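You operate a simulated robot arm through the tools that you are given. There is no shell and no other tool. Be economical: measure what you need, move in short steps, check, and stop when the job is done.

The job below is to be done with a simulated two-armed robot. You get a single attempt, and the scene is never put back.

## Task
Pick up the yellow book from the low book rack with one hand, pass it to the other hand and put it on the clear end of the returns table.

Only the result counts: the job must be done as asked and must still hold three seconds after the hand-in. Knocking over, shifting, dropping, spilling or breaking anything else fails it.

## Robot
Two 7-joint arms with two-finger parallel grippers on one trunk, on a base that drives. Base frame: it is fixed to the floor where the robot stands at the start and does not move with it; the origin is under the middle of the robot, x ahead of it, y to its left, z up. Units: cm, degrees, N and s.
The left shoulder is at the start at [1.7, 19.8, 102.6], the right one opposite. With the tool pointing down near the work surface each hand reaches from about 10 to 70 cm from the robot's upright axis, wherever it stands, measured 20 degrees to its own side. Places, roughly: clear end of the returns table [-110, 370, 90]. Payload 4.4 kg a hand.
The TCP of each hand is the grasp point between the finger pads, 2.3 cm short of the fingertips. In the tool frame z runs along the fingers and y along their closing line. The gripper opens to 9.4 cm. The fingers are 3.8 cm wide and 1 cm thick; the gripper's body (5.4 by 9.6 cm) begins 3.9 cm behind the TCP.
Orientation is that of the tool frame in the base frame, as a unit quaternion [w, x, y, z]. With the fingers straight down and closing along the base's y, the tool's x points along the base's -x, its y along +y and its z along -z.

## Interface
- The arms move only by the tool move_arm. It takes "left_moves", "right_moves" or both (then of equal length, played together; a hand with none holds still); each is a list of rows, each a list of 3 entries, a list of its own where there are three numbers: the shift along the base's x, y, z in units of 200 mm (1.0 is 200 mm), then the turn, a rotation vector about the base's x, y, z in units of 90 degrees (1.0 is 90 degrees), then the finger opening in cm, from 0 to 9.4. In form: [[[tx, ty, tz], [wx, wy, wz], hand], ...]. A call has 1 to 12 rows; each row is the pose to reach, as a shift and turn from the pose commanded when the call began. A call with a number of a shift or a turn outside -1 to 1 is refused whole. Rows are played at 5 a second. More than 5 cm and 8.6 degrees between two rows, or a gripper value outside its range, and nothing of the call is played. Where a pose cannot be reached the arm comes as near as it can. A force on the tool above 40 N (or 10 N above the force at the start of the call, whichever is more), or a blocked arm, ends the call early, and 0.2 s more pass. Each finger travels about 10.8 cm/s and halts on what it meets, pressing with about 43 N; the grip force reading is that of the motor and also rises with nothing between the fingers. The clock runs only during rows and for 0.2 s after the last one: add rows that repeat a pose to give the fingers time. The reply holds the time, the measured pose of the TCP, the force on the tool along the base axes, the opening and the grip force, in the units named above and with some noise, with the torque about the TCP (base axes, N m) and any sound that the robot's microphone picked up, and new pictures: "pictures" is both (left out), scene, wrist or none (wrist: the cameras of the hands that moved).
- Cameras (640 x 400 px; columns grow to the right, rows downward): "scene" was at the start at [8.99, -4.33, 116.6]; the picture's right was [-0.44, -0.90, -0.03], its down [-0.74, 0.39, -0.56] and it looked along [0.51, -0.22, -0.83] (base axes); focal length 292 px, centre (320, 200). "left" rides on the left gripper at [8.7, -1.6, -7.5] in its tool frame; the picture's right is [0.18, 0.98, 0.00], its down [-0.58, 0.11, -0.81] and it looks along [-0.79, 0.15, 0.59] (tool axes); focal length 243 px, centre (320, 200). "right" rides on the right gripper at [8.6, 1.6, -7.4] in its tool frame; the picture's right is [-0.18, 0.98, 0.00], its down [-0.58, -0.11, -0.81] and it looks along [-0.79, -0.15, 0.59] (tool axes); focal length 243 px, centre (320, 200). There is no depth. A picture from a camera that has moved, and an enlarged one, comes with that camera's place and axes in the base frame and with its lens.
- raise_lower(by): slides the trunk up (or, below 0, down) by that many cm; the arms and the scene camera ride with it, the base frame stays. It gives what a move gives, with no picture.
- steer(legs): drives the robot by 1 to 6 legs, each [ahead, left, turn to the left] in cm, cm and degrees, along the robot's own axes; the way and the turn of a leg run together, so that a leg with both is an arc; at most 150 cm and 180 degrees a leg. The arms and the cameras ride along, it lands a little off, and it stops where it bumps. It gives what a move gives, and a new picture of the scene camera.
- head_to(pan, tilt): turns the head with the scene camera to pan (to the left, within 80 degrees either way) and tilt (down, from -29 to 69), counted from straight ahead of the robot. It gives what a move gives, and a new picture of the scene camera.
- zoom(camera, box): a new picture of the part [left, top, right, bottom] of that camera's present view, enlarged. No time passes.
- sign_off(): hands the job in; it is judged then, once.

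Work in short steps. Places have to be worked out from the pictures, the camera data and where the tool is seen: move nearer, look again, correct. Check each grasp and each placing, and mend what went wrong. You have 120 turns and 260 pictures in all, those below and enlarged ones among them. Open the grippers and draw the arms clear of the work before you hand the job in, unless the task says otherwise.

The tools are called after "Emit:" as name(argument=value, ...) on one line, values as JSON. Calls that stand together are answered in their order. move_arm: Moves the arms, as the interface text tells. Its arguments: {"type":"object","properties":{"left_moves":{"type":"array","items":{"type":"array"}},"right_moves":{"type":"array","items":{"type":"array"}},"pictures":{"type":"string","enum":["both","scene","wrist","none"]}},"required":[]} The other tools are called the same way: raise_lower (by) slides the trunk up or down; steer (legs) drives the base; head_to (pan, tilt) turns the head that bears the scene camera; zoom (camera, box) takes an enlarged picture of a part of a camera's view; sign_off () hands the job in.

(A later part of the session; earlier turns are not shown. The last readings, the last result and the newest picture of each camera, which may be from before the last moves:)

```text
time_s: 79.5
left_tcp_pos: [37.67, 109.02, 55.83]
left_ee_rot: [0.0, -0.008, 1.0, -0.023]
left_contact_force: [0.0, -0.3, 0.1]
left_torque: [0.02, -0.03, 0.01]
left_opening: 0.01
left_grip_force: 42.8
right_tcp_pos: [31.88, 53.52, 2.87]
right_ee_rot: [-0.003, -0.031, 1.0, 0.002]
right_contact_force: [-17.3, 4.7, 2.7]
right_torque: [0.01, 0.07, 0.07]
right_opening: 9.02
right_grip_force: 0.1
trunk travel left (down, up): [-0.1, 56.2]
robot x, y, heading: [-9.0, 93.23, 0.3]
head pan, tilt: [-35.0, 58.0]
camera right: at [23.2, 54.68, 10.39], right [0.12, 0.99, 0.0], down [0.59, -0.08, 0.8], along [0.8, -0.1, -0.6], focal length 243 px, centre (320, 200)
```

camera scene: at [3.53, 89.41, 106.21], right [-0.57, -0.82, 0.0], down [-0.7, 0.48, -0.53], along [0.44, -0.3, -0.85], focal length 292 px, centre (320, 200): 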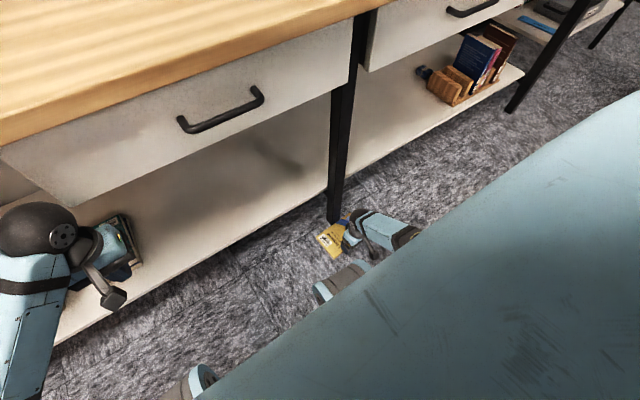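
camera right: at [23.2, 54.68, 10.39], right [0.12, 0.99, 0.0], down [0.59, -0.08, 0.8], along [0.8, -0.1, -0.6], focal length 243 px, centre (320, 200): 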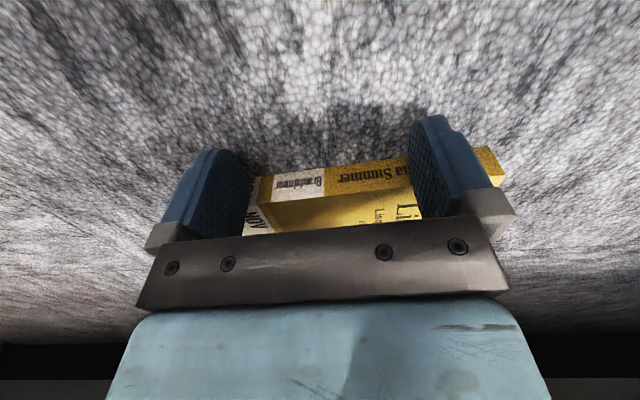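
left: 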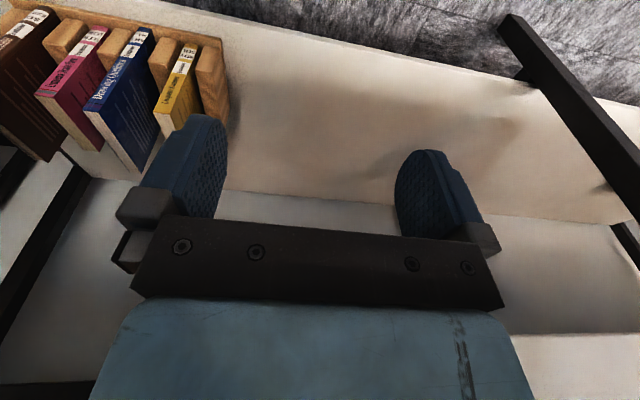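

Pressed at 17 N. I'll lift 2 cm with almost no forward motion and check.

Emit:
move_arm(right_moves=[[[-0.003, 0, 0.035], [0, 0, 0], 9], [[-0.006, 0, 0.07], [0, 0, 0], 9], [[-0.006, 0, 0.105], [0, 0, 0], 9]], pictures="wrist")

Emit:
zoom(camera="scene", box=[300, 190, 380, 240])

```text
time_s: 80.3
left_tcp_pos: [37.58, 109.13, 55.77]
left_ee_rot: [0.0, -0.008, 1.0, -0.023]
left_contact_force: [-0.1, -0.3, -0.6]
left_torque: [0.01, 0.02, -0.02]
left_opening: 0.0
left_grip_force: 42.2
right_tcp_pos: [32.17, 52.58, 4.97]
right_ee_rot: [-0.003, -0.028, 1.0, -0.004]
right_contact_force: [-0.3, 0.0, 0.1]
right_torque: [0.0, 0.01, 0.01]
right_opening: 9.02
right_grip_force: 0.1
trunk travel left (down, up): [-0.1, 56.2]
robot x, y, heading: [-8.81, 93.53, 0.2]
head pan, tilt: [-35.0, 58.0]
stopped in row 3 (right hand): the force on the tool passed its limit at 47 N (the readings are from after the stop); the commanded pose is now the measured one
camera right: at [23.42, 53.75, 12.47], right [0.13, 0.99, -0.01], down [0.59, -0.07, 0.8], along [0.8, -0.11, -0.59], focal length 243 px, centre (320, 200)
```

right: 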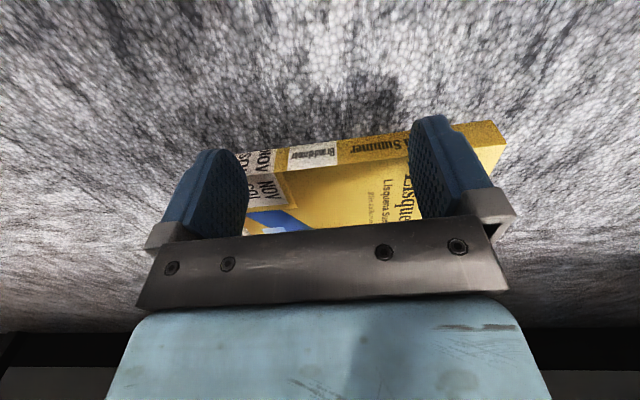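

```text
8.00 times, centred on (340, 215) of scene
camera zoom: at [3.44, 89.46, 106.2], right [-0.57, -0.82, 0.0], down [-0.7, 0.48, -0.53], along [0.44, -0.3, -0.85], focal length 2333 px, centre (160, 80)
```

zoom: 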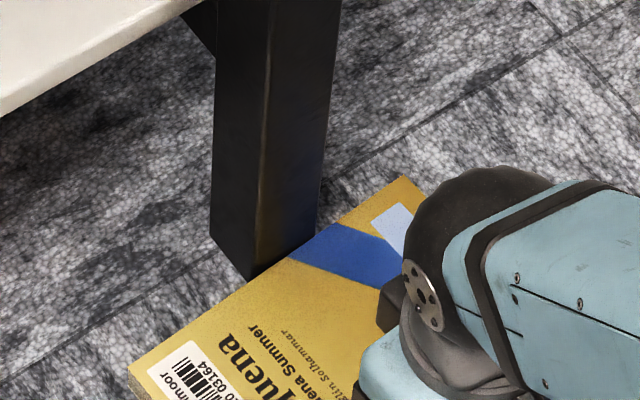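

The fingertips are rounded in that direction, so they contact only the top edge and slip over. Turning the hand 90° gives a flat finger-back face 3.8 cm wide for pressing. I'll back off, rise, rotate and close the fingers.

Emit:
move_arm(right_moves=[[[-0.1, 0, 0.05], [0, 0, 0], 9], [[-0.2, 0, 0.2], [0, 0, 0.09], 7], [[-0.25, 0, 0.3], [0, 0, 0.18], 5], [[-0.25, 0, 0.3], [0, 0, 0.27], 3], [[-0.25, 0, 0.3], [0, 0, 0.36], 0], [[-0.25, 0, 0.3], [0, 0, 0.45], 0], [[-0.25, 0, 0.3], [0, 0, 0.54], 0], [[-0.25, 0, 0.3], [0, 0, 0.63], 0], [[-0.25, 0, 0.3], [0, 0, 0.72], 0], [[-0.25, 0, 0.3], [0, 0, 0.81], 0], [[-0.25, 0, 0.3], [0, 0, 0.89], 0], [[-0.25, 0, 0.3], [0, 0, 0.97], 0]])

Emit:
zoom(camera="scene", box=[280, 180, 420, 268])

```text
time_s: 82.9
left_tcp_pos: [37.72, 109.03, 55.9]
left_ee_rot: [0.0, -0.008, 1.0, -0.022]
left_contact_force: [-0.8, 0.0, 0.0]
left_torque: [-0.03, 0.01, 0.0]
left_opening: 0.01
left_grip_force: 42.0
right_tcp_pos: [26.95, 52.76, 10.82]
right_ee_rot: [0.0, 0.711, -0.703, 0.004]
right_contact_force: [-0.1, 0.0, 0.1]
right_torque: [-0.01, -0.02, 0.0]
right_opening: 0.0
right_grip_force: 42.0
trunk travel left (down, up): [-0.1, 56.2]
robot x, y, heading: [-8.86, 92.94, 0.2]
head pan, tilt: [-35.0, 58.0]
camera scene: at [3.49, 89.42, 106.22], right [-0.57, -0.82, 0.0], down [-0.7, 0.48, -0.53], along [0.44, -0.3, -0.85], focal length 292 px, centre (320, 200)
camera right: at [25.42, 44.06, 18.39], right [-0.99, 0.17, -0.01], down [0.1, 0.59, 0.8], along [0.14, 0.79, -0.6], focal length 243 px, centre (320, 200)
```

scene: 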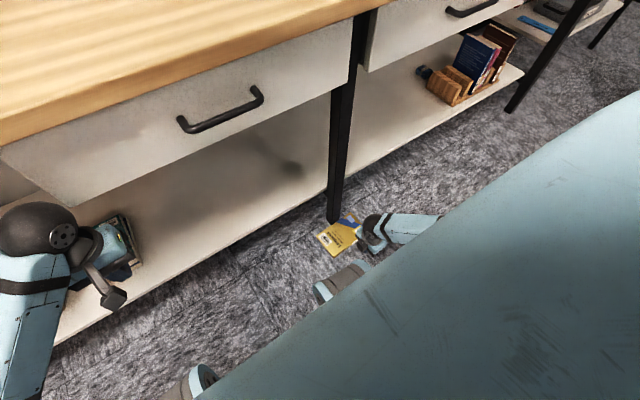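
right: 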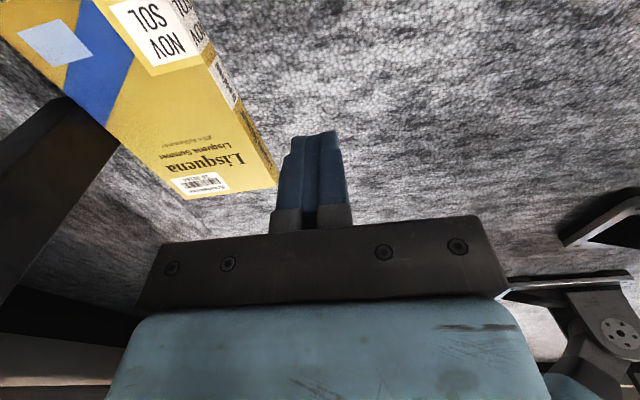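

```text
4.55 times, centred on (350, 224) of scene
camera zoom: at [3.49, 89.42, 106.22], right [-0.57, -0.82, 0.0], down [-0.7, 0.48, -0.53], along [0.44, -0.3, -0.85], focal length 1326 px, centre (184, 91)
```

zoom: 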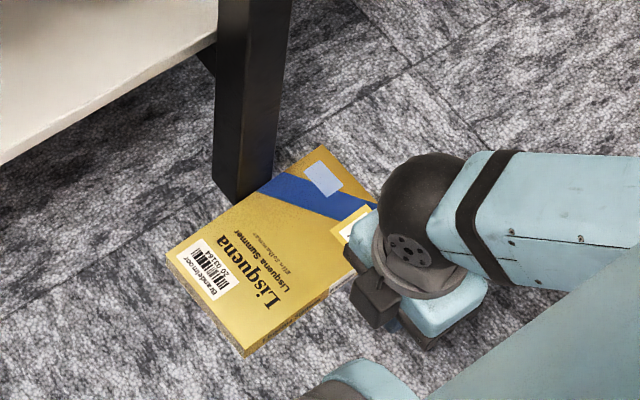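

The picture now shows the book at x 33.4–45, y 46–63, with the leg's front face at x≈45.7, y 50.4–54.6. I'll lower the flat fist, align y to 53.2 and press.

Emit:
move_arm(right_moves=[[[0, 0.02, -0.2], [0, 0, 0], 0], [[0, 0.02, -0.35], [0, 0, 0], 0], [[0, 0.02, -0.405], [0, 0, 0], 0], [[0.12, 0.02, -0.405], [0, 0, 0], 0], [[0.22, 0.02, -0.405], [0, 0, 0], 0], [[0.25, 0.02, -0.405], [0, 0, 0], 0], [[0.265, 0.02, -0.405], [0, 0, 0], 0]], pictures="wrist")

```text
time_s: 84.5
left_tcp_pos: [37.64, 109.02, 55.84]
left_ee_rot: [0.0, -0.008, 1.0, -0.022]
left_contact_force: [-0.5, -0.8, 0.3]
left_torque: [-0.01, 0.0, 0.01]
left_opening: 0.0
left_grip_force: 42.3
right_tcp_pos: [32.21, 53.19, 2.91]
right_ee_rot: [0.001, 0.711, -0.703, 0.005]
right_contact_force: [-0.7, 1.2, 0.1]
right_torque: [0.03, 0.03, -0.01]
right_opening: 0.01
right_grip_force: 42.9
trunk travel left (down, up): [-0.1, 56.2]
robot x, y, heading: [-9.37, 93.18, 0.1]
head pan, tilt: [-35.0, 58.0]
camera right: at [30.66, 44.6, 10.49], right [-0.98, 0.17, -0.01], down [0.1, 0.59, 0.8], along [0.14, 0.79, -0.6], focal length 243 px, centre (320, 200)
```

right: 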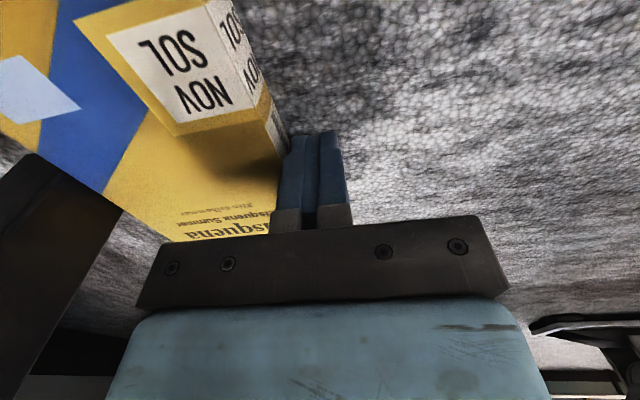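

The fist's flat face is just at the book's edge. I'll press in small steps and tip 0.3 cm lower.

Emit:
move_arm(right_moves=[[[0.02, 0, -0.012], [0, 0, 0], 0], [[0.035, 0, -0.012], [0, 0, 0], 0], [[0.05, 0, -0.012], [0, 0, 0], 0]], pictures="none")

```text
time_s: 85.3
left_tcp_pos: [37.73, 109.11, 55.9]
left_ee_rot: [0.0, -0.008, 1.0, -0.022]
left_contact_force: [-0.1, 0.2, 0.4]
left_torque: [0.0, 0.01, 0.0]
left_opening: 0.02
left_grip_force: 42.8
right_tcp_pos: [32.21, 53.47, 3.03]
right_ee_rot: [0.0, 0.711, -0.703, 0.004]
right_contact_force: [0.6, -0.6, -0.3]
right_torque: [0.02, 0.04, 0.01]
right_opening: 0.0
right_grip_force: 42.4
right hand out of reach, approached as far as the arm can: row 1, 2, 3
trunk travel left (down, up): [-0.1, 56.2]
robot x, y, heading: [-9.19, 93.54, 0.6]
head pan, tilt: [-35.0, 58.0]
```

The arm is at its reach limit there, so I'll retract it 7 cm and drive the base 6 cm forward.

Emit:
move_arm(right_moves=[[[-0.18, -0.01, 0], [0, 0, 0], 0], [[-0.35, -0.01, 0], [0, 0, 0], 0]], pictures="none")

Emit:
steer(legs=[[6, 0, 0]])

Emit:
move_arm(right_moves=[[[0.03, 0, -0.01], [0, 0, 0], 0], [[0.05, 0, -0.015], [0, 0, 0], 0]], pictures="wrist")

```text
time_s: 85.8
left_tcp_pos: [37.61, 109.22, 55.96]
left_ee_rot: [0.001, -0.008, 1.0, -0.023]
left_contact_force: [-0.1, 0.3, 0.4]
left_torque: [-0.02, 0.0, 0.0]
left_opening: 0.0
left_grip_force: 42.7
right_tcp_pos: [30.47, 53.13, 2.3]
right_ee_rot: [-0.01, 0.71, -0.704, 0.013]
right_contact_force: [-11.4, 5.2, 45.3]
right_torque: [0.75, 0.54, 0.09]
right_opening: 0.0
right_grip_force: 42.3
right hand out of reach, approached as far as the arm can: row 1, 2
trunk travel left (down, up): [-0.1, 56.2]
robot x, y, heading: [-8.76, 93.3, 0.7]
head pan, tilt: [-35.0, 58.0]
stopped in row 2 (right hand): the force on the tool passed its limit at 59 N (the readings are from after the stop); the commanded pose is now the measured one
```

```text
time_s: 86.5
left_tcp_pos: [37.85, 109.29, 55.88]
left_ee_rot: [0.0, -0.008, 1.0, -0.023]
left_contact_force: [0.6, 0.1, 0.2]
left_torque: [0.03, -0.02, -0.02]
left_opening: 0.0
left_grip_force: 42.2
right_tcp_pos: [30.53, 53.02, 2.31]
right_ee_rot: [-0.007, 0.71, -0.704, 0.01]
right_contact_force: [-18.3, 7.9, 66.9]
right_torque: [1.05, 0.8, 0.44]
right_opening: 0.0
right_grip_force: 42.8
trunk travel left (down, up): [-0.1, 56.2]
robot x, y, heading: [-8.9, 92.96, 0.8]
head pan, tilt: [-35.0, 58.0]
stopped in leg 1: the force on the tool passed its limit at 78 N (the readings are from after the stop); the commanded pose is now the measured one
camera scene: at [3.47, 89.75, 106.3], right [-0.57, -0.82, 0.0], down [-0.7, 0.48, -0.53], along [0.44, -0.3, -0.85], focal length 292 px, centre (320, 200)
```

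scene: 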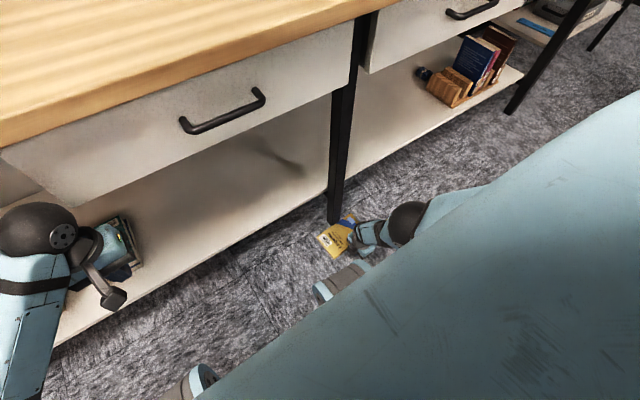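

```text
time_s: 87.1
left_tcp_pos: [37.8, 109.18, 55.87]
left_ee_rot: [0.002, -0.008, 1.0, -0.024]
left_contact_force: [0.4, 0.0, 0.0]
left_torque: [0.03, 0.03, -0.01]
left_opening: 0.0
left_grip_force: 42.3
right_tcp_pos: [30.59, 53.0, 2.33]
right_ee_rot: [-0.005, 0.71, -0.704, 0.011]
right_contact_force: [-30.2, -6.3, 66.9]
right_torque: [1.08, 0.92, 0.7]
right_opening: 0.0
right_grip_force: 42.5
right hand out of reach, approached as far as the arm can: row 1, 2
trunk travel left (down, up): [-0.1, 56.2]
robot x, y, heading: [-9.06, 93.29, 0.5]
head pan, tilt: [-35.0, 58.0]
camera right: at [28.83, 44.44, 9.77], right [-0.98, 0.18, -0.02], down [0.09, 0.59, 0.8], along [0.16, 0.79, -0.59], focal length 243 px, centre (320, 200)
```

right: 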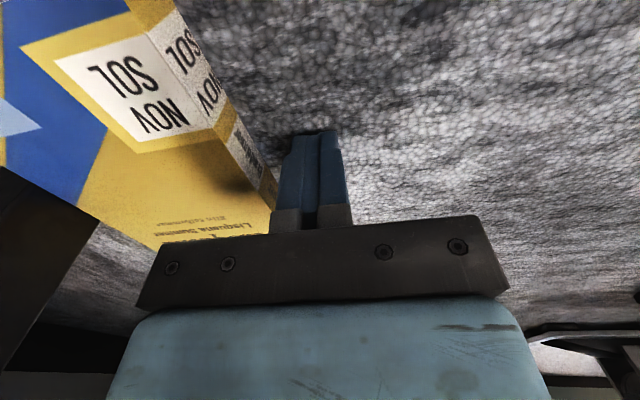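

The fist is pressing the floor hard because the stretched arm dipped. I'll raise it first, then pull back.

Emit:
move_arm(right_moves=[[[0, 0, 0.06], [0, 0, 0], 0], [[0, 0, 0.15], [0, 0, 0], 0], [[-0.1, 0, 0.15], [0, 0, 0], 0], [[-0.25, 0, 0.15], [0, 0, 0], 0]], pictures="none")

```text
time_s: 88.1
left_tcp_pos: [37.88, 109.1, 55.85]
left_ee_rot: [0.0, -0.008, 1.0, -0.022]
left_contact_force: [0.8, -0.8, 0.6]
left_torque: [0.02, -0.02, -0.02]
left_opening: 0.0
left_grip_force: 42.0
right_tcp_pos: [25.37, 53.35, 5.0]
right_ee_rot: [-0.008, 0.71, -0.704, 0.009]
right_contact_force: [1.1, -0.6, -0.8]
right_torque: [0.02, -0.02, 0.01]
right_opening: 0.01
right_grip_force: 42.2
right hand out of reach, approached as far as the arm can: row 1
trunk travel left (down, up): [-0.1, 56.2]
robot x, y, heading: [-8.71, 93.53, 0.5]
head pan, tilt: [-35.0, 58.0]
```

The arm is free again. Before I drive forward I'll move the left hand outward and back so it stays clear of the desk.

Emit:
move_arm(left_moves=[[[0, 0.2, 0], [0, 0, 0], 0], [[0, 0.4, 0], [0, 0, 0], 0], [[0, 0.6, 0], [0, 0, 0], 0], [[0, 0.8, 0], [0, 0, 0], 0], [[-0.15, 0.9, 0], [0, 0, 0], 0], [[-0.3, 0.9, 0], [0, 0, 0], 0], [[-0.45, 0.9, 0], [0, 0, 0], 0]], pictures="none")

```text
time_s: 89.7
left_tcp_pos: [28.98, 126.93, 55.93]
left_ee_rot: [0.001, -0.007, 1.0, -0.022]
left_contact_force: [0.3, 0.1, -0.5]
left_torque: [0.04, -0.02, -0.01]
left_opening: 0.0
left_grip_force: 42.3
right_tcp_pos: [25.47, 53.56, 4.94]
right_ee_rot: [-0.009, 0.709, -0.705, 0.009]
right_contact_force: [0.1, 0.6, -0.1]
right_torque: [-0.02, 0.07, -0.01]
right_opening: 0.01
right_grip_force: 42.3
trunk travel left (down, up): [-0.1, 56.2]
robot x, y, heading: [-8.75, 93.32, 0.5]
head pan, tilt: [-35.0, 58.0]
```

Now I'll drive forward 6 cm; the fist stays about 1 cm short of the book at z 5.

Emit:
steer(legs=[[6, 0, 0]])

```text
time_s: 90.6
left_tcp_pos: [34.9, 127.09, 55.97]
left_ee_rot: [0.001, -0.007, 1.0, -0.021]
left_contact_force: [0.4, -0.2, -0.3]
left_torque: [-0.01, 0.01, -0.01]
left_opening: 0.02
left_grip_force: 42.0
right_tcp_pos: [31.44, 53.52, 4.99]
right_ee_rot: [-0.009, 0.71, -0.704, 0.009]
right_contact_force: [0.0, 0.1, -1.0]
right_torque: [0.0, -0.02, 0.03]
right_opening: 0.03
right_grip_force: 42.5
trunk travel left (down, up): [-0.1, 56.2]
robot x, y, heading: [-2.38, 93.61, 0.4]
head pan, tilt: [-35.0, 58.0]
camera scene: at [9.78, 89.48, 106.22], right [-0.57, -0.82, 0.0], down [-0.7, 0.48, -0.53], along [0.44, -0.3, -0.85], focal length 292 px, centre (320, 200)
```

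scene: 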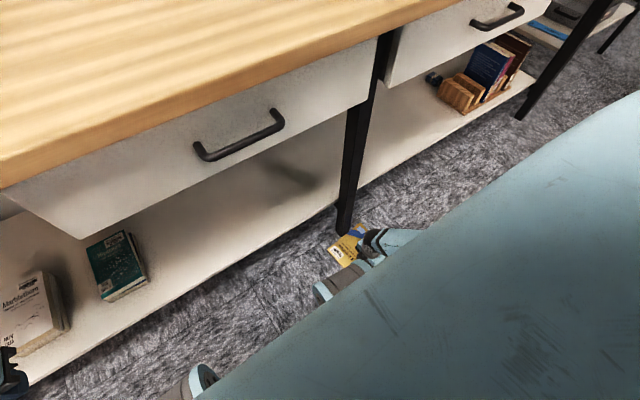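

Now I'll lower to z≈2.8 and push gently toward contact.

Emit:
move_arm(right_moves=[[[-0.02, -0.01, -0.06], [0, 0, 0], 0], [[-0.02, -0.01, -0.11], [0, 0, 0], 0], [[0.02, -0.01, -0.11], [0, 0, 0], 0], [[0.05, -0.01, -0.11], [0, 0, 0], 0], [[0.065, -0.01, -0.11], [0, 0, 0], 0]], pictures="wrist")

```text
time_s: 91.8
left_tcp_pos: [35.0, 127.03, 55.95]
left_ee_rot: [-0.001, -0.007, 1.0, -0.021]
left_contact_force: [-0.3, 0.3, 0.3]
left_torque: [0.04, 0.02, -0.02]
left_opening: 0.0
left_grip_force: 42.5
right_tcp_pos: [32.54, 53.24, 2.68]
right_ee_rot: [-0.007, 0.71, -0.704, 0.008]
right_contact_force: [-12.9, 4.5, 7.8]
right_torque: [0.21, 0.18, 0.26]
right_opening: 0.0
right_grip_force: 41.9
trunk travel left (down, up): [-0.1, 56.2]
robot x, y, heading: [-3.11, 92.88, 0.4]
head pan, tilt: [-35.0, 58.0]
camera right: at [30.89, 44.57, 10.1], right [-0.98, 0.18, -0.02], down [0.09, 0.58, 0.81], along [0.15, 0.79, -0.59], focal length 243 px, centre (320, 200)
```

right: 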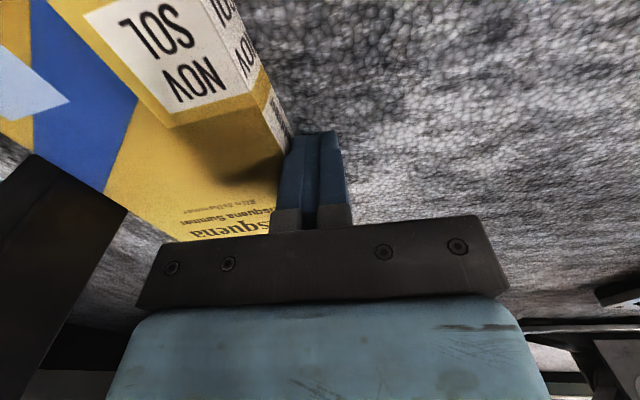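

Contact at 13 N with the flat face. I'll lift 1.5 cm slowly.

Emit:
move_arm(right_moves=[[[0.003, 0, 0.02], [0, 0, 0], 0], [[0.003, 0, 0.04], [0, 0, 0], 0], [[0.003, 0, 0.06], [0, 0, 0], 0], [[0.003, 0, 0.08], [0, 0, 0], 0]], pictures="wrist")

Emit:
zoom(camera="scene", box=[300, 190, 420, 265])

```text
time_s: 92.8
left_tcp_pos: [35.09, 126.95, 55.92]
left_ee_rot: [0.001, -0.008, 1.0, -0.022]
left_contact_force: [0.5, 0.0, -0.4]
left_torque: [-0.03, -0.03, -0.01]
left_opening: 0.01
left_grip_force: 42.2
right_tcp_pos: [32.79, 53.41, 4.34]
right_ee_rot: [-0.009, 0.71, -0.704, 0.009]
right_contact_force: [-0.2, 0.7, 0.9]
right_torque: [-0.03, -0.04, -0.02]
right_opening: 0.03
right_grip_force: 42.4
trunk travel left (down, up): [-0.1, 56.2]
robot x, y, heading: [-2.37, 93.48, 0.5]
head pan, tilt: [-35.0, 58.0]
camera right: at [31.06, 44.57, 11.73], right [-0.98, 0.18, -0.03], down [0.08, 0.58, 0.81], along [0.16, 0.79, -0.59], focal length 243 px, centre (320, 200)
```

right: 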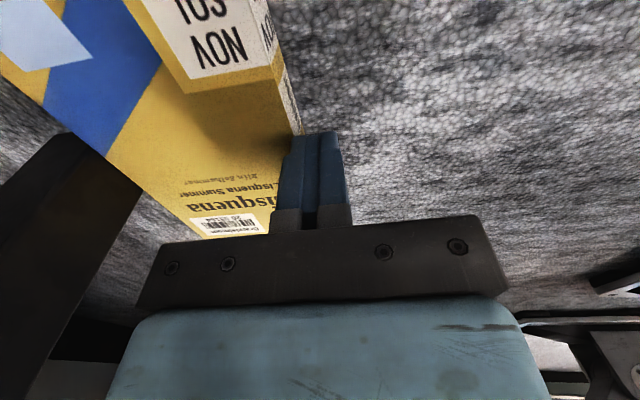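

```text
5.33 times, centred on (360, 228) of scene
camera zoom: at [9.79, 89.48, 106.22], right [-0.57, -0.82, 0.0], down [-0.7, 0.48, -0.53], along [0.44, -0.3, -0.85], focal length 1555 px, centre (107, 53)
```

zoom: 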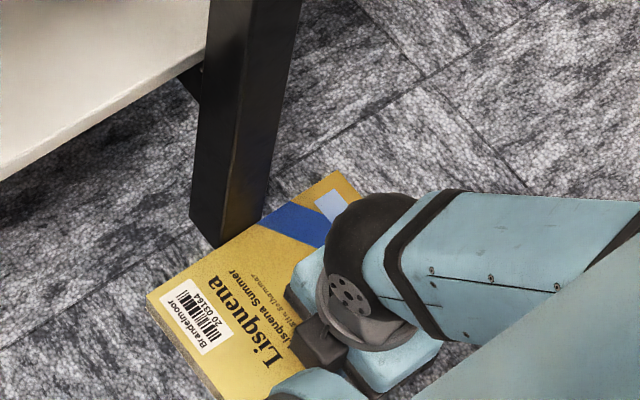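

The fist's tip tapers, so it loses contact as it rises. Tilting the hand 30° so the tip leads makes the lower tip corner press on the bottom half of the book's edge. I'll back off and tilt.

Emit:
move_arm(right_moves=[[[-0.1, 0, 0.05], [0, -0.08, 0], 0], [[-0.2, 0, 0.05], [0, -0.16, 0], 0], [[-0.2, 0, 0.05], [0, -0.25, 0], 0], [[-0.2, 0, 0.05], [0, -0.333, 0], 0], [[-0.2, 0, -0.03], [0, -0.333, 0], 0], [[-0.2, 0, -0.075], [0, -0.333, 0], 0]], pictures="wrist")

```text
time_s: 94.2
left_tcp_pos: [34.89, 126.9, 56.34]
left_ee_rot: [0.002, -0.007, 1.0, -0.021]
left_contact_force: [-0.5, 0.0, 0.4]
left_torque: [0.01, 0.0, 0.02]
left_opening: 0.02
left_grip_force: 43.2
right_tcp_pos: [28.61, 51.87, 2.99]
right_ee_rot: [-0.185, 0.685, -0.677, 0.196]
right_contact_force: [-0.1, -0.8, 0.9]
right_torque: [0.0, 0.01, 0.0]
right_opening: 0.0
right_grip_force: 42.4
trunk travel left (down, up): [-0.1, 56.2]
robot x, y, heading: [-2.51, 93.46, 0.4]
head pan, tilt: [-35.0, 58.0]
camera right: at [23.39, 43.33, 8.65], right [-0.84, 0.17, -0.51], down [-0.33, 0.59, 0.74], along [0.43, 0.79, -0.44], focal length 243 px, centre (320, 200)
```

right: 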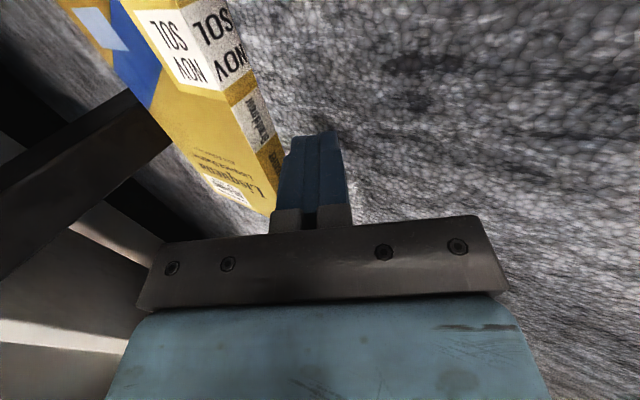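

Tilted as planned. I'll shift y +1.3, go down slightly, and press.

Emit:
move_arm(right_moves=[[[0.05, 0.04, -0.015], [0, 0, 0], 0], [[0.1, 0.065, -0.015], [0, 0, 0], 0], [[0.14, 0.065, -0.015], [0, 0, 0], 0], [[0.16, 0.065, -0.015], [0, 0, 0], 0], [[0.175, 0.065, -0.015], [0, 0, 0], 0]], pictures="wrist")

```text
time_s: 95.4
left_tcp_pos: [34.89, 126.84, 56.25]
left_ee_rot: [0.002, -0.007, 1.0, -0.018]
left_contact_force: [0.2, -0.2, -0.8]
left_torque: [0.02, -0.01, 0.0]
left_opening: 0.02
left_grip_force: 42.6
right_tcp_pos: [31.92, 52.16, 2.57]
right_ee_rot: [-0.181, 0.686, -0.676, 0.199]
right_contact_force: [-4.6, -2.3, 2.3]
right_torque: [-0.03, -0.01, -0.07]
right_opening: 0.0
right_grip_force: 42.8
trunk travel left (down, up): [-0.1, 56.2]
robot x, y, heading: [-2.21, 93.52, 0.4]
head pan, tilt: [-35.0, 58.0]
camera right: at [26.76, 43.66, 8.31], right [-0.84, 0.17, -0.52], down [-0.33, 0.6, 0.73], along [0.43, 0.78, -0.45], focal length 243 px, centre (320, 200)
```

right: 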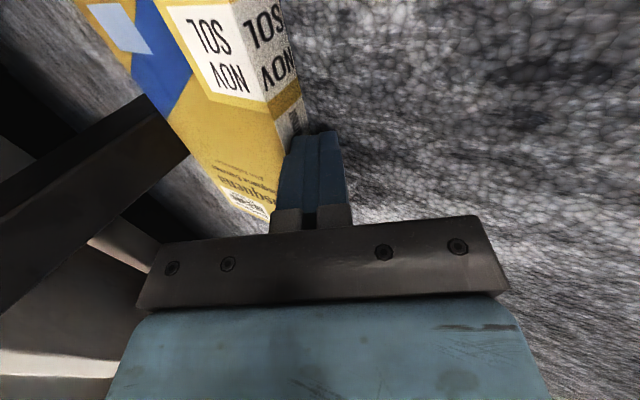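

Light contact (4.6 N) low on the book's edge. I'll press about 0.5 cm more and then lift 2 cm.

Emit:
move_arm(right_moves=[[[0.015, 0, 0], [0, 0, 0], 0], [[0.028, 0, 0], [0, 0, 0], 0], [[0.028, 0, 0.02], [0, 0, 0], 0], [[0.028, 0, 0.045], [0, 0, 0], 0], [[0.028, 0, 0.07], [0, 0, 0], 0], [[0.028, 0, 0.1], [0, 0, 0], 0]], pictures="wrist")

Emit:
zoom(camera="scene", box=[300, 190, 420, 265])

```text
time_s: 96.0
left_tcp_pos: [34.94, 126.93, 55.94]
left_ee_rot: [0.0, -0.007, 1.0, -0.022]
left_contact_force: [0.3, -0.3, 0.9]
left_torque: [-0.02, 0.03, 0.0]
left_opening: 0.0
left_grip_force: 42.8
right_tcp_pos: [31.95, 52.03, 2.6]
right_ee_rot: [-0.177, 0.687, -0.676, 0.199]
right_contact_force: [-7.7, 15.9, 13.6]
right_torque: [0.55, 0.0, 0.23]
right_opening: 0.0
right_grip_force: 41.9
trunk travel left (down, up): [-0.1, 56.2]
robot x, y, heading: [-2.32, 93.31, 0.3]
head pan, tilt: [-35.0, 58.0]
stopped in row 3 (right hand): the force on the tool passed its limit at 44 N (the readings are from after the stop); the commanded pose is now the measured one
camera right: at [26.82, 43.5, 8.32], right [-0.84, 0.16, -0.51], down [-0.33, 0.6, 0.73], along [0.43, 0.78, -0.46], focal length 243 px, centre (320, 200)
```

right: 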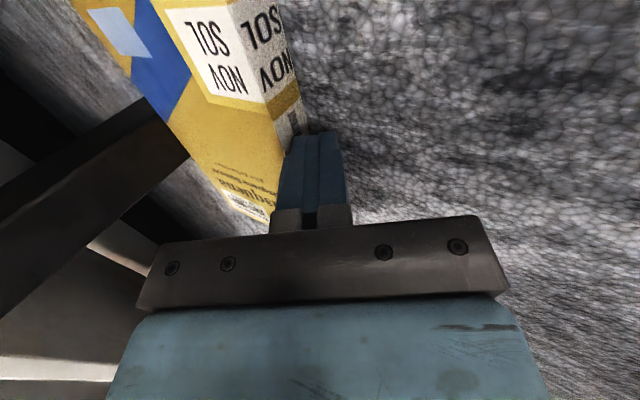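

```text
5.33 times, centred on (360, 228) of scene
camera zoom: at [9.67, 89.45, 106.14], right [-0.57, -0.82, 0.0], down [-0.7, 0.48, -0.53], along [0.44, -0.3, -0.85], focal length 1555 px, centre (107, 53)
```

zoom: 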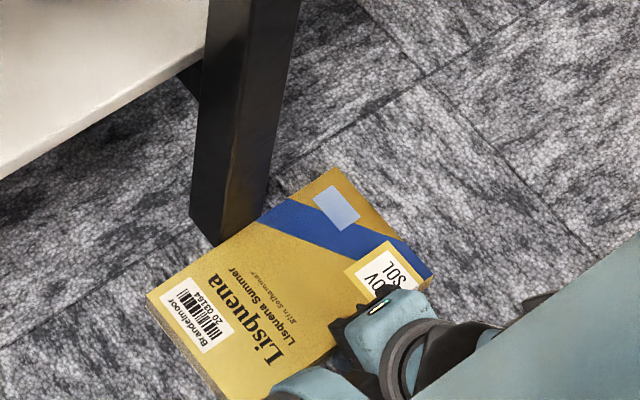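

The forearm seems to be rubbing the knee: y lags the command, with a side force. I'll back off slightly, then shift the base 6 cm left to gain clearance.

Emit:
move_arm(right_moves=[[[-0.05, -0.02, 0.03], [0, 0, 0], 0], [[-0.15, -0.05, 0.08], [0, 0, 0], 0]], pictures="none")

Emit:
steer(legs=[[0, 6, 0]])

Emit:
head_to(pan=-20, tilt=62)

```text
time_s: 96.7
left_tcp_pos: [34.98, 126.93, 55.95]
left_ee_rot: [0.001, -0.007, 1.0, -0.022]
left_contact_force: [0.4, 0.0, 0.4]
left_torque: [-0.01, -0.06, 0.01]
left_opening: 0.03
left_grip_force: 42.3
right_tcp_pos: [29.1, 51.34, 4.13]
right_ee_rot: [-0.177, 0.687, -0.677, 0.198]
right_contact_force: [0.2, 0.7, 0.6]
right_torque: [0.01, 0.02, 0.0]
right_opening: 0.02
right_grip_force: 42.8
trunk travel left (down, up): [-0.1, 56.2]
robot x, y, heading: [-2.24, 93.58, 0.7]
head pan, tilt: [-35.0, 58.0]
```

```text
time_s: 97.8
left_tcp_pos: [34.95, 132.98, 55.97]
left_ee_rot: [0.0, -0.008, 1.0, -0.022]
left_contact_force: [-0.4, 0.0, -0.4]
left_torque: [0.03, -0.01, -0.03]
left_opening: 0.01
left_grip_force: 42.6
right_tcp_pos: [29.16, 57.33, 4.19]
right_ee_rot: [-0.177, 0.687, -0.676, 0.199]
right_contact_force: [-1.2, 0.5, 0.9]
right_torque: [0.04, 0.02, -0.01]
right_opening: 0.01
right_grip_force: 42.6
trunk travel left (down, up): [-0.1, 56.2]
robot x, y, heading: [-2.68, 99.31, 0.5]
head pan, tilt: [-35.0, 58.0]
camera scene: at [9.71, 95.42, 106.22], right [-0.57, -0.82, 0.0], down [-0.7, 0.48, -0.53], along [0.44, -0.3, -0.85], focal length 292 px, centre (320, 200)
```

scene: 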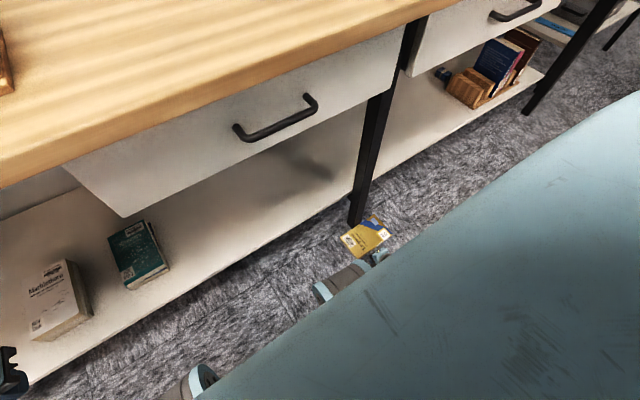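

```text
time_s: 98.6
left_tcp_pos: [34.9, 132.82, 55.95]
left_ee_rot: [-0.001, -0.008, 1.0, -0.021]
left_contact_force: [-0.8, 0.6, 0.0]
left_torque: [0.01, -0.02, 0.01]
left_opening: 0.0
left_grip_force: 42.8
right_tcp_pos: [29.11, 57.27, 4.14]
right_ee_rot: [-0.177, 0.687, -0.676, 0.199]
right_contact_force: [-0.3, 0.1, 0.3]
right_torque: [0.01, 0.0, -0.01]
right_opening: 0.0
right_grip_force: 42.2
trunk travel left (down, up): [-0.1, 56.2]
robot x, y, heading: [-2.54, 99.26, 0.6]
head pan, tilt: [-20.0, 62.0]
camera scene: at [10.1, 97.17, 105.76], right [-0.34, -0.94, 0.0], down [-0.83, 0.3, -0.47], along [0.44, -0.16, -0.88], focal length 292 px, centre (320, 200)
```

scene: 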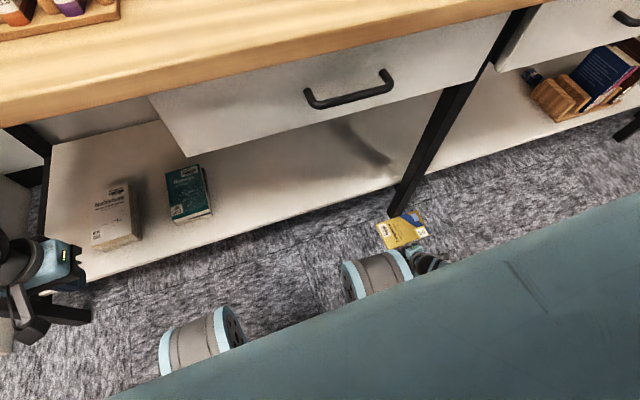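

The hand moves freely now. I'll go to y≈53.3, lower, and press to contact.

Emit:
move_arm(right_moves=[[[0, -0.1, -0.03], [0, 0, 0], 0], [[0, -0.2, -0.078], [0, 0, 0], 0], [[0.08, -0.2, -0.078], [0, 0, 0], 0], [[0.12, -0.2, -0.078], [0, 0, 0], 0], [[0.14, -0.2, -0.078], [0, 0, 0], 0], [[0.15, -0.2, -0.078], [0, 0, 0], 0]], pictures="wrist")

```text
time_s: 100.0
left_tcp_pos: [34.81, 133.0, 55.98]
left_ee_rot: [0.0, -0.008, 1.0, -0.022]
left_contact_force: [-0.2, -0.3, 0.1]
left_torque: [-0.01, 0.0, 0.01]
left_opening: 0.0
left_grip_force: 42.8
right_tcp_pos: [31.85, 53.2, 2.54]
right_ee_rot: [-0.176, 0.688, -0.676, 0.197]
right_contact_force: [-12.9, 3.0, 3.3]
right_torque: [0.08, 0.12, 0.27]
right_opening: 0.0
right_grip_force: 42.3
trunk travel left (down, up): [-0.1, 56.2]
robot x, y, heading: [-2.49, 99.18, 0.4]
head pan, tilt: [-20.0, 62.0]
camera right: at [26.83, 44.71, 8.39], right [-0.85, 0.16, -0.51], down [-0.32, 0.6, 0.73], along [0.42, 0.78, -0.46], focal length 243 px, centre (320, 200)
```

right: 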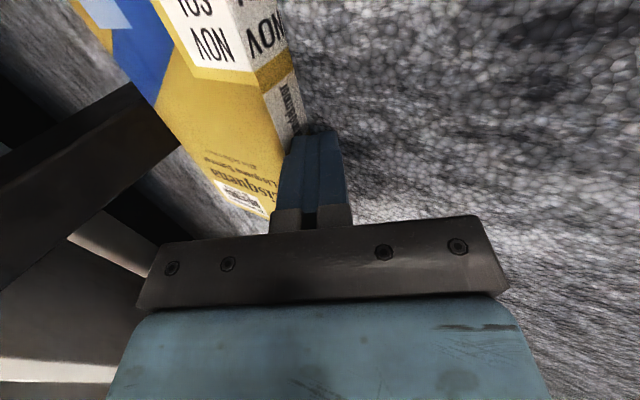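

Good clean 13 N contact low on the edge. I'll lift 1.6 cm in small steps with a slight extra press.

Emit:
move_arm(right_moves=[[[0.006, 0, 0.015], [0, 0, 0], 0], [[0.008, 0, 0.035], [0, 0, 0], 0], [[0.008, 0, 0.055], [0, 0, 0], 0], [[0.008, 0, 0.08], [0, 0, 0], 0]], pictures="wrist")

```text
time_s: 101.0
left_tcp_pos: [34.9, 132.84, 55.91]
left_ee_rot: [-0.001, -0.008, 1.0, -0.022]
left_contact_force: [0.5, -0.5, 0.5]
left_torque: [0.01, 0.04, 0.0]
left_opening: 0.0
left_grip_force: 42.5
right_tcp_pos: [32.02, 53.42, 4.04]
right_ee_rot: [-0.175, 0.687, -0.677, 0.197]
right_contact_force: [-33.0, 7.4, 0.2]
right_torque: [0.14, 0.51, 0.22]
right_opening: 0.0
right_grip_force: 42.1
trunk travel left (down, up): [-0.1, 56.2]
robot x, y, heading: [-2.79, 98.95, 0.2]
head pan, tilt: [-20.0, 62.0]
camera right: at [26.87, 44.79, 9.88], right [-0.85, 0.16, -0.5], down [-0.32, 0.6, 0.73], along [0.42, 0.78, -0.46], focal length 243 px, centre (320, 200)
```

right: 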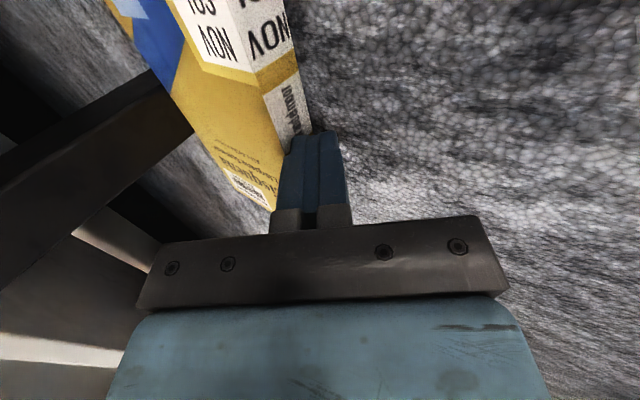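

The book's edge is rising with the finger, and the press has grown to 33 N. I'll continue lifting 2 cm while easing x by 0.3 cm.

Emit:
move_arm(right_moves=[[[-0.012, 0, 0.015], [0, 0, 0], 0], [[-0.016, 0, 0.04], [0, 0, 0], 0], [[-0.016, 0, 0.07], [0, 0, 0], 0], [[-0.016, 0, 0.1], [0, 0, 0], 0]], pictures="wrist")

Emit:
zoom(camera="scene", box=[350, 180, 470, 280])

```text
time_s: 102.0
left_tcp_pos: [34.9, 132.84, 55.94]
left_ee_rot: [0.001, -0.008, 1.0, -0.022]
left_contact_force: [0.7, -0.1, 0.8]
left_torque: [-0.01, 0.0, 0.02]
left_opening: 0.0
left_grip_force: 42.2
right_tcp_pos: [32.16, 53.24, 6.41]
right_ee_rot: [-0.179, 0.687, -0.676, 0.199]
right_contact_force: [-5.7, 0.9, 0.8]
right_torque: [0.02, 0.03, 0.13]
right_opening: 0.0
right_grip_force: 42.4
trunk travel left (down, up): [-0.1, 56.2]
robot x, y, heading: [-2.76, 99.11, 0.3]
head pan, tilt: [-20.0, 62.0]
camera right: at [27.12, 44.67, 12.18], right [-0.84, 0.16, -0.51], down [-0.33, 0.6, 0.73], along [0.43, 0.78, -0.46], focal length 243 px, centre (320, 200)
```

right: 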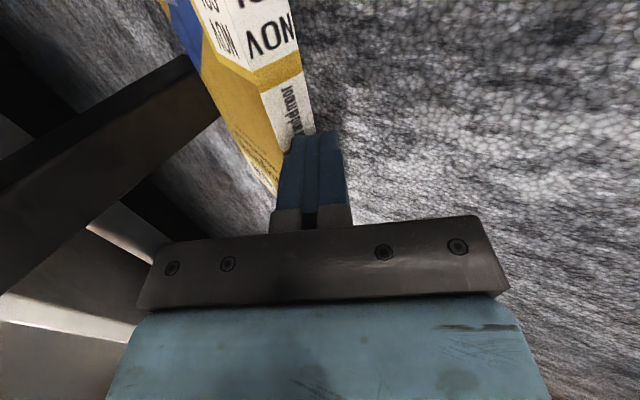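

```text
4.00 times, centred on (410, 230) of scene
camera zoom: at [10.14, 97.17, 105.75], right [-0.33, -0.94, 0.0], down [-0.83, 0.3, -0.47], along [0.44, -0.16, -0.88], focal length 1166 px, centre (-40, 80)
```

zoom: 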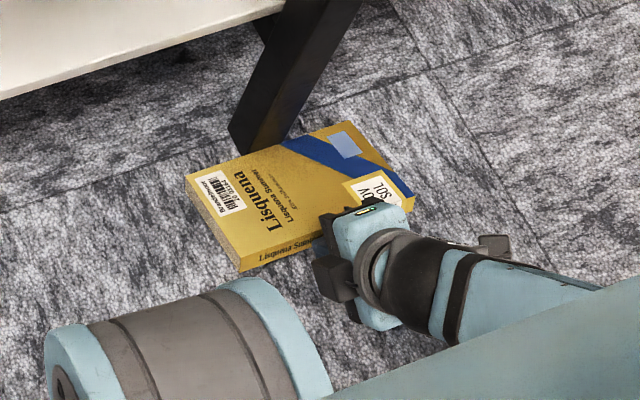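

It's tipping up, now about 20°. The press has dropped to 6 N, so I'll push forward more while rising toward 40°.

Emit:
move_arm(right_moves=[[[0.014, 0, 0.005], [0, 0, 0], 0], [[0.022, 0, 0.045], [0, 0, 0], 0], [[0.036, 0, 0.085], [0, 0, 0], 0], [[0.054, 0, 0.125], [0, 0, 0], 0], [[0.075, 0, 0.16], [0, 0, 0], 0]], pictures="wrist")

Emit:
zoom(camera="scene", box=[350, 180, 470, 280])

```text
time_s: 103.2
left_tcp_pos: [34.84, 132.91, 55.95]
left_ee_rot: [0.0, -0.008, 1.0, -0.023]
left_contact_force: [0.0, -0.8, 0.6]
left_torque: [-0.01, 0.02, -0.01]
left_opening: 0.0
left_grip_force: 42.3
right_tcp_pos: [33.53, 53.38, 9.48]
right_ee_rot: [-0.177, 0.687, -0.676, 0.198]
right_contact_force: [0.1, 0.4, -0.1]
right_torque: [0.0, 0.0, 0.02]
right_opening: 0.01
right_grip_force: 43.1
trunk travel left (down, up): [-0.1, 56.2]
robot x, y, heading: [-2.84, 99.07, 0.7]
head pan, tilt: [-20.0, 62.0]
camera right: at [28.48, 44.82, 15.26], right [-0.84, 0.16, -0.51], down [-0.32, 0.6, 0.73], along [0.43, 0.78, -0.46], focal length 243 px, centre (320, 200)
```

right: 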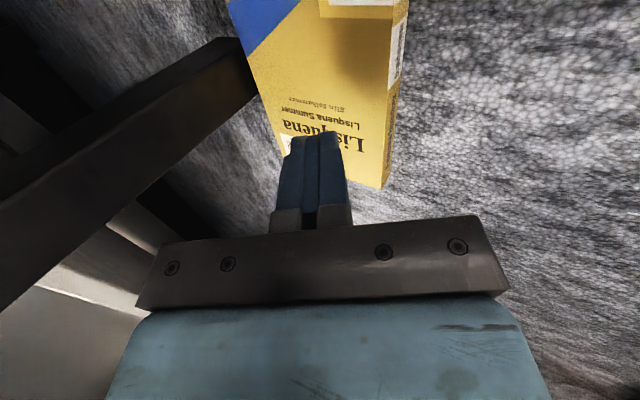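

```text
4.00 times, centred on (410, 230) of scene
camera zoom: at [10.11, 97.17, 105.75], right [-0.34, -0.94, 0.0], down [-0.83, 0.3, -0.47], along [0.44, -0.16, -0.88], focal length 1166 px, centre (-40, 80)
```

zoom: 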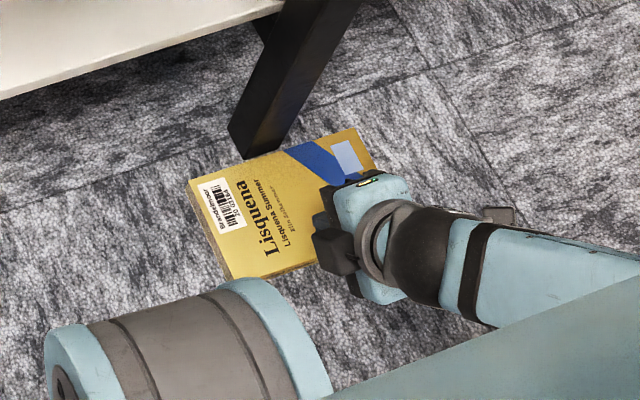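

It reached about 20° and then slipped when I rose too fast. Past about 15°, a pure forward push should make the book rotate up by itself, since the finger presses above the leg's contact. I'll reset behind the edge and repeat that way.

Emit:
move_arm(right_moves=[[[-0.12, 0, 0.02], [0, 0, 0], 0], [[-0.25, 0, 0], [0, 0, 0], 0], [[-0.25, 0, -0.15], [0, 0, 0], 0], [[-0.25, 0, -0.3], [0, 0, 0], 0], [[-0.25, 0, -0.348], [0, 0, 0], 0], [[-0.16, 0, -0.348], [0, 0, 0], 0], [[-0.11, 0, -0.348], [0, 0, 0], 0]], pictures="wrist")

Emit:
zoom(camera="scene", box=[350, 180, 470, 280])

```text
time_s: 104.5
left_tcp_pos: [34.89, 132.86, 56.03]
left_ee_rot: [0.002, -0.007, 1.0, -0.023]
left_contact_force: [0.5, 0.3, -0.1]
left_torque: [0.01, -0.03, -0.02]
left_opening: 0.02
left_grip_force: 42.3
right_tcp_pos: [28.44, 53.41, 2.52]
right_ee_rot: [-0.176, 0.689, -0.675, 0.196]
right_contact_force: [-8.0, 2.6, 26.6]
right_torque: [0.51, 0.09, 0.18]
right_opening: 0.01
right_grip_force: 42.5
trunk travel left (down, up): [-0.1, 56.2]
robot x, y, heading: [-2.82, 99.48, -0.0]
head pan, tilt: [-20.0, 62.0]
stopped in row 6 (right hand): the force on the tool passed its limit at 55 N (the readings are from after the stop); the commanded pose is now the measured one
camera right: at [23.4, 44.84, 8.34], right [-0.85, 0.16, -0.51], down [-0.32, 0.6, 0.73], along [0.42, 0.78, -0.46], focal length 243 px, centre (320, 200)
```

right: 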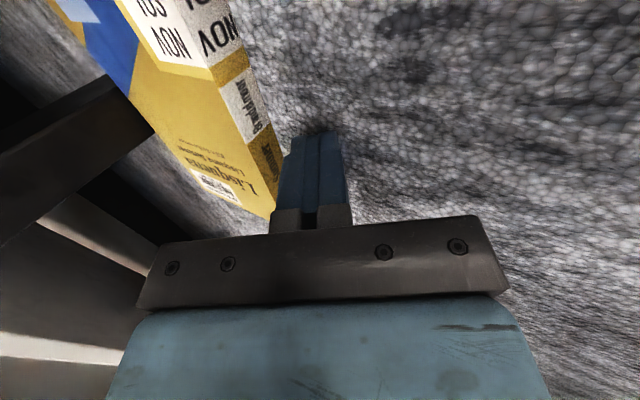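

```text
4.00 times, centred on (410, 230) of scene
camera zoom: at [9.97, 97.27, 105.83], right [-0.34, -0.94, 0.0], down [-0.83, 0.3, -0.47], along [0.44, -0.16, -0.88], focal length 1166 px, centre (-40, 80)
```

zoom: 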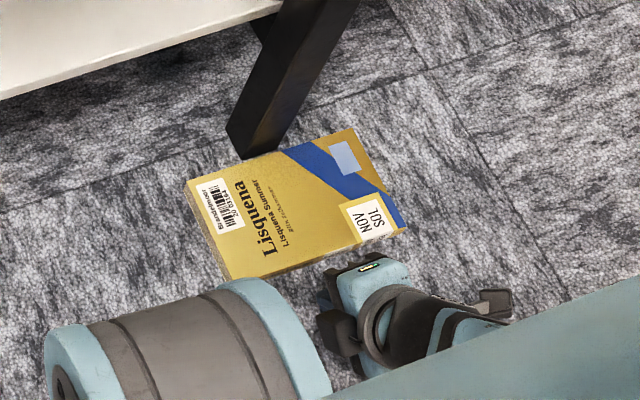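

The book is now nicely centred on the leg (y≈53). I'll raise 0.2 cm off the floor and move forward until pressed.

Emit:
move_arm(right_moves=[[[0, 0, 0.01], [0, 0, 0], 0], [[0.06, 0, 0.012], [0, 0, 0], 0], [[0.12, 0, 0.012], [0, 0, 0], 0], [[0.15, 0, 0.012], [0, 0, 0], 0], [[0.165, 0, 0.012], [0, 0, 0], 0], [[0.18, 0, 0.012], [0, 0, 0], 0]], pictures="none")

```text
time_s: 105.1
left_tcp_pos: [34.89, 132.78, 55.93]
left_ee_rot: [0.001, -0.006, 1.0, -0.023]
left_contact_force: [0.3, -0.5, 1.1]
left_torque: [-0.01, 0.03, -0.03]
left_opening: 0.0
left_grip_force: 42.3
right_tcp_pos: [28.46, 53.45, 2.47]
right_ee_rot: [-0.173, 0.689, -0.677, 0.194]
right_contact_force: [-9.4, 2.2, 27.0]
right_torque: [0.57, 0.1, 0.16]
right_opening: 0.0
right_grip_force: 42.5
trunk travel left (down, up): [-0.1, 56.2]
robot x, y, heading: [-2.74, 99.1, 0.3]
head pan, tilt: [-20.0, 62.0]
stopped in row 2 (right hand): the force on the tool passed its limit at 50 N (the readings are from after the stop); the commanded pose is now the measured one
```

There's still floor friction, so I'll raise 0.8 cm first, then advance, then ease down.

Emit:
move_arm(right_moves=[[[0, 0, 0.025], [0, 0, 0], 0], [[0, 0, 0.05], [0, 0, 0], 0], [[0.05, 0, 0.045], [0, 0, 0], 0], [[0.1, 0, 0.035], [0, 0, 0], 0], [[0.13, 0, 0.025], [0, 0, 0], 0], [[0.15, 0, 0.02], [0, 0, 0], 0], [[0.165, 0, 0.02], [0, 0, 0], 0]], pictures="none")

```text
time_s: 106.7
left_tcp_pos: [34.89, 132.82, 56.03]
left_ee_rot: [0.0, -0.007, 1.0, -0.022]
left_contact_force: [0.6, -0.3, 0.3]
left_torque: [0.03, -0.01, 0.02]
left_opening: 0.01
left_grip_force: 42.6
right_tcp_pos: [31.73, 53.48, 2.79]
right_ee_rot: [-0.173, 0.689, -0.677, 0.193]
right_contact_force: [-0.6, 0.3, 0.7]
right_torque: [0.0, 0.0, -0.01]
right_opening: 0.0
right_grip_force: 42.0
trunk travel left (down, up): [-0.1, 56.2]
robot x, y, heading: [-2.8, 98.97, 0.3]
head pan, tilt: [-20.0, 62.0]
```

Clear of the floor and almost in contact. I'll press in small steps.

Emit:
move_arm(right_moves=[[[0.01, 0, -0.005], [0, 0, 0], 0], [[0.02, 0, -0.008], [0, 0, 0], 0], [[0.03, 0, -0.008], [0, 0, 0], 0]], pictures="none")

```text
time_s: 107.5
left_tcp_pos: [34.85, 132.75, 55.97]
left_ee_rot: [0.0, -0.006, 1.0, -0.023]
left_contact_force: [-0.3, -0.4, 1.0]
left_torque: [0.06, 0.02, 0.03]
left_opening: 0.0
left_grip_force: 42.3
right_tcp_pos: [32.06, 53.44, 2.51]
right_ee_rot: [-0.171, 0.689, -0.677, 0.193]
right_contact_force: [-21.9, 2.3, 13.3]
right_torque: [0.16, 0.24, 0.02]
right_opening: 0.01
right_grip_force: 42.4
trunk travel left (down, up): [-0.1, 56.2]
robot x, y, heading: [-2.85, 99.39, 0.4]
head pan, tilt: [-20.0, 62.0]
```

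Pressed at 22 N. I'll lift along the calibrated path to 3.9 cm, holding the press near 20 N.

Emit:
move_arm(right_moves=[[[0, 0, 0.02], [0, 0, 0], 0], [[-0.002, 0, 0.04], [0, 0, 0], 0], [[-0.005, 0, 0.06], [0, 0, 0], 0], [[-0.005, 0, 0.08], [0, 0, 0], 0], [[-0.004, 0, 0.11], [0, 0, 0], 0], [[-0.001, 0, 0.14], [0, 0, 0], 0], [[0.003, 0, 0.165], [0, 0, 0], 0]], pictures="wrist")

```text
time_s: 109.1
left_tcp_pos: [35.06, 132.85, 55.94]
left_ee_rot: [-0.001, -0.007, 1.0, -0.021]
left_contact_force: [0.3, -0.1, 0.2]
left_torque: [-0.01, -0.02, 0.0]
left_opening: 0.0
left_grip_force: 42.9
right_tcp_pos: [32.2, 53.4, 5.85]
right_ee_rot: [-0.171, 0.689, -0.677, 0.193]
right_contact_force: [-31.7, 4.6, 4.7]
right_torque: [0.18, 0.38, 0.12]
right_opening: 0.0
right_grip_force: 42.2
trunk travel left (down, up): [-0.1, 56.2]
robot x, y, heading: [-2.67, 99.22, 0.1]
head pan, tilt: [-20.0, 62.0]
camera right: at [27.18, 44.91, 11.68], right [-0.85, 0.16, -0.49], down [-0.31, 0.6, 0.73], along [0.42, 0.78, -0.47], focal length 243 px, centre (320, 200)
```

right: 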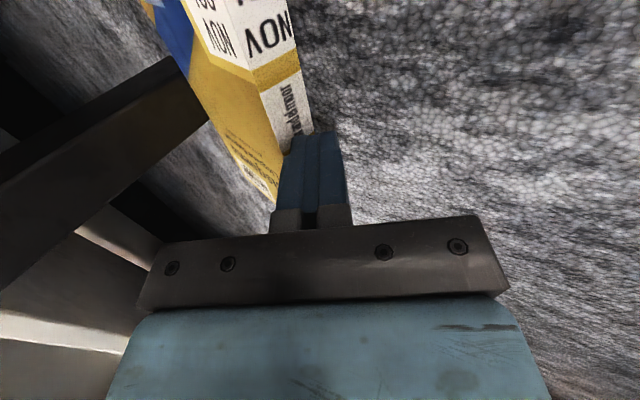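

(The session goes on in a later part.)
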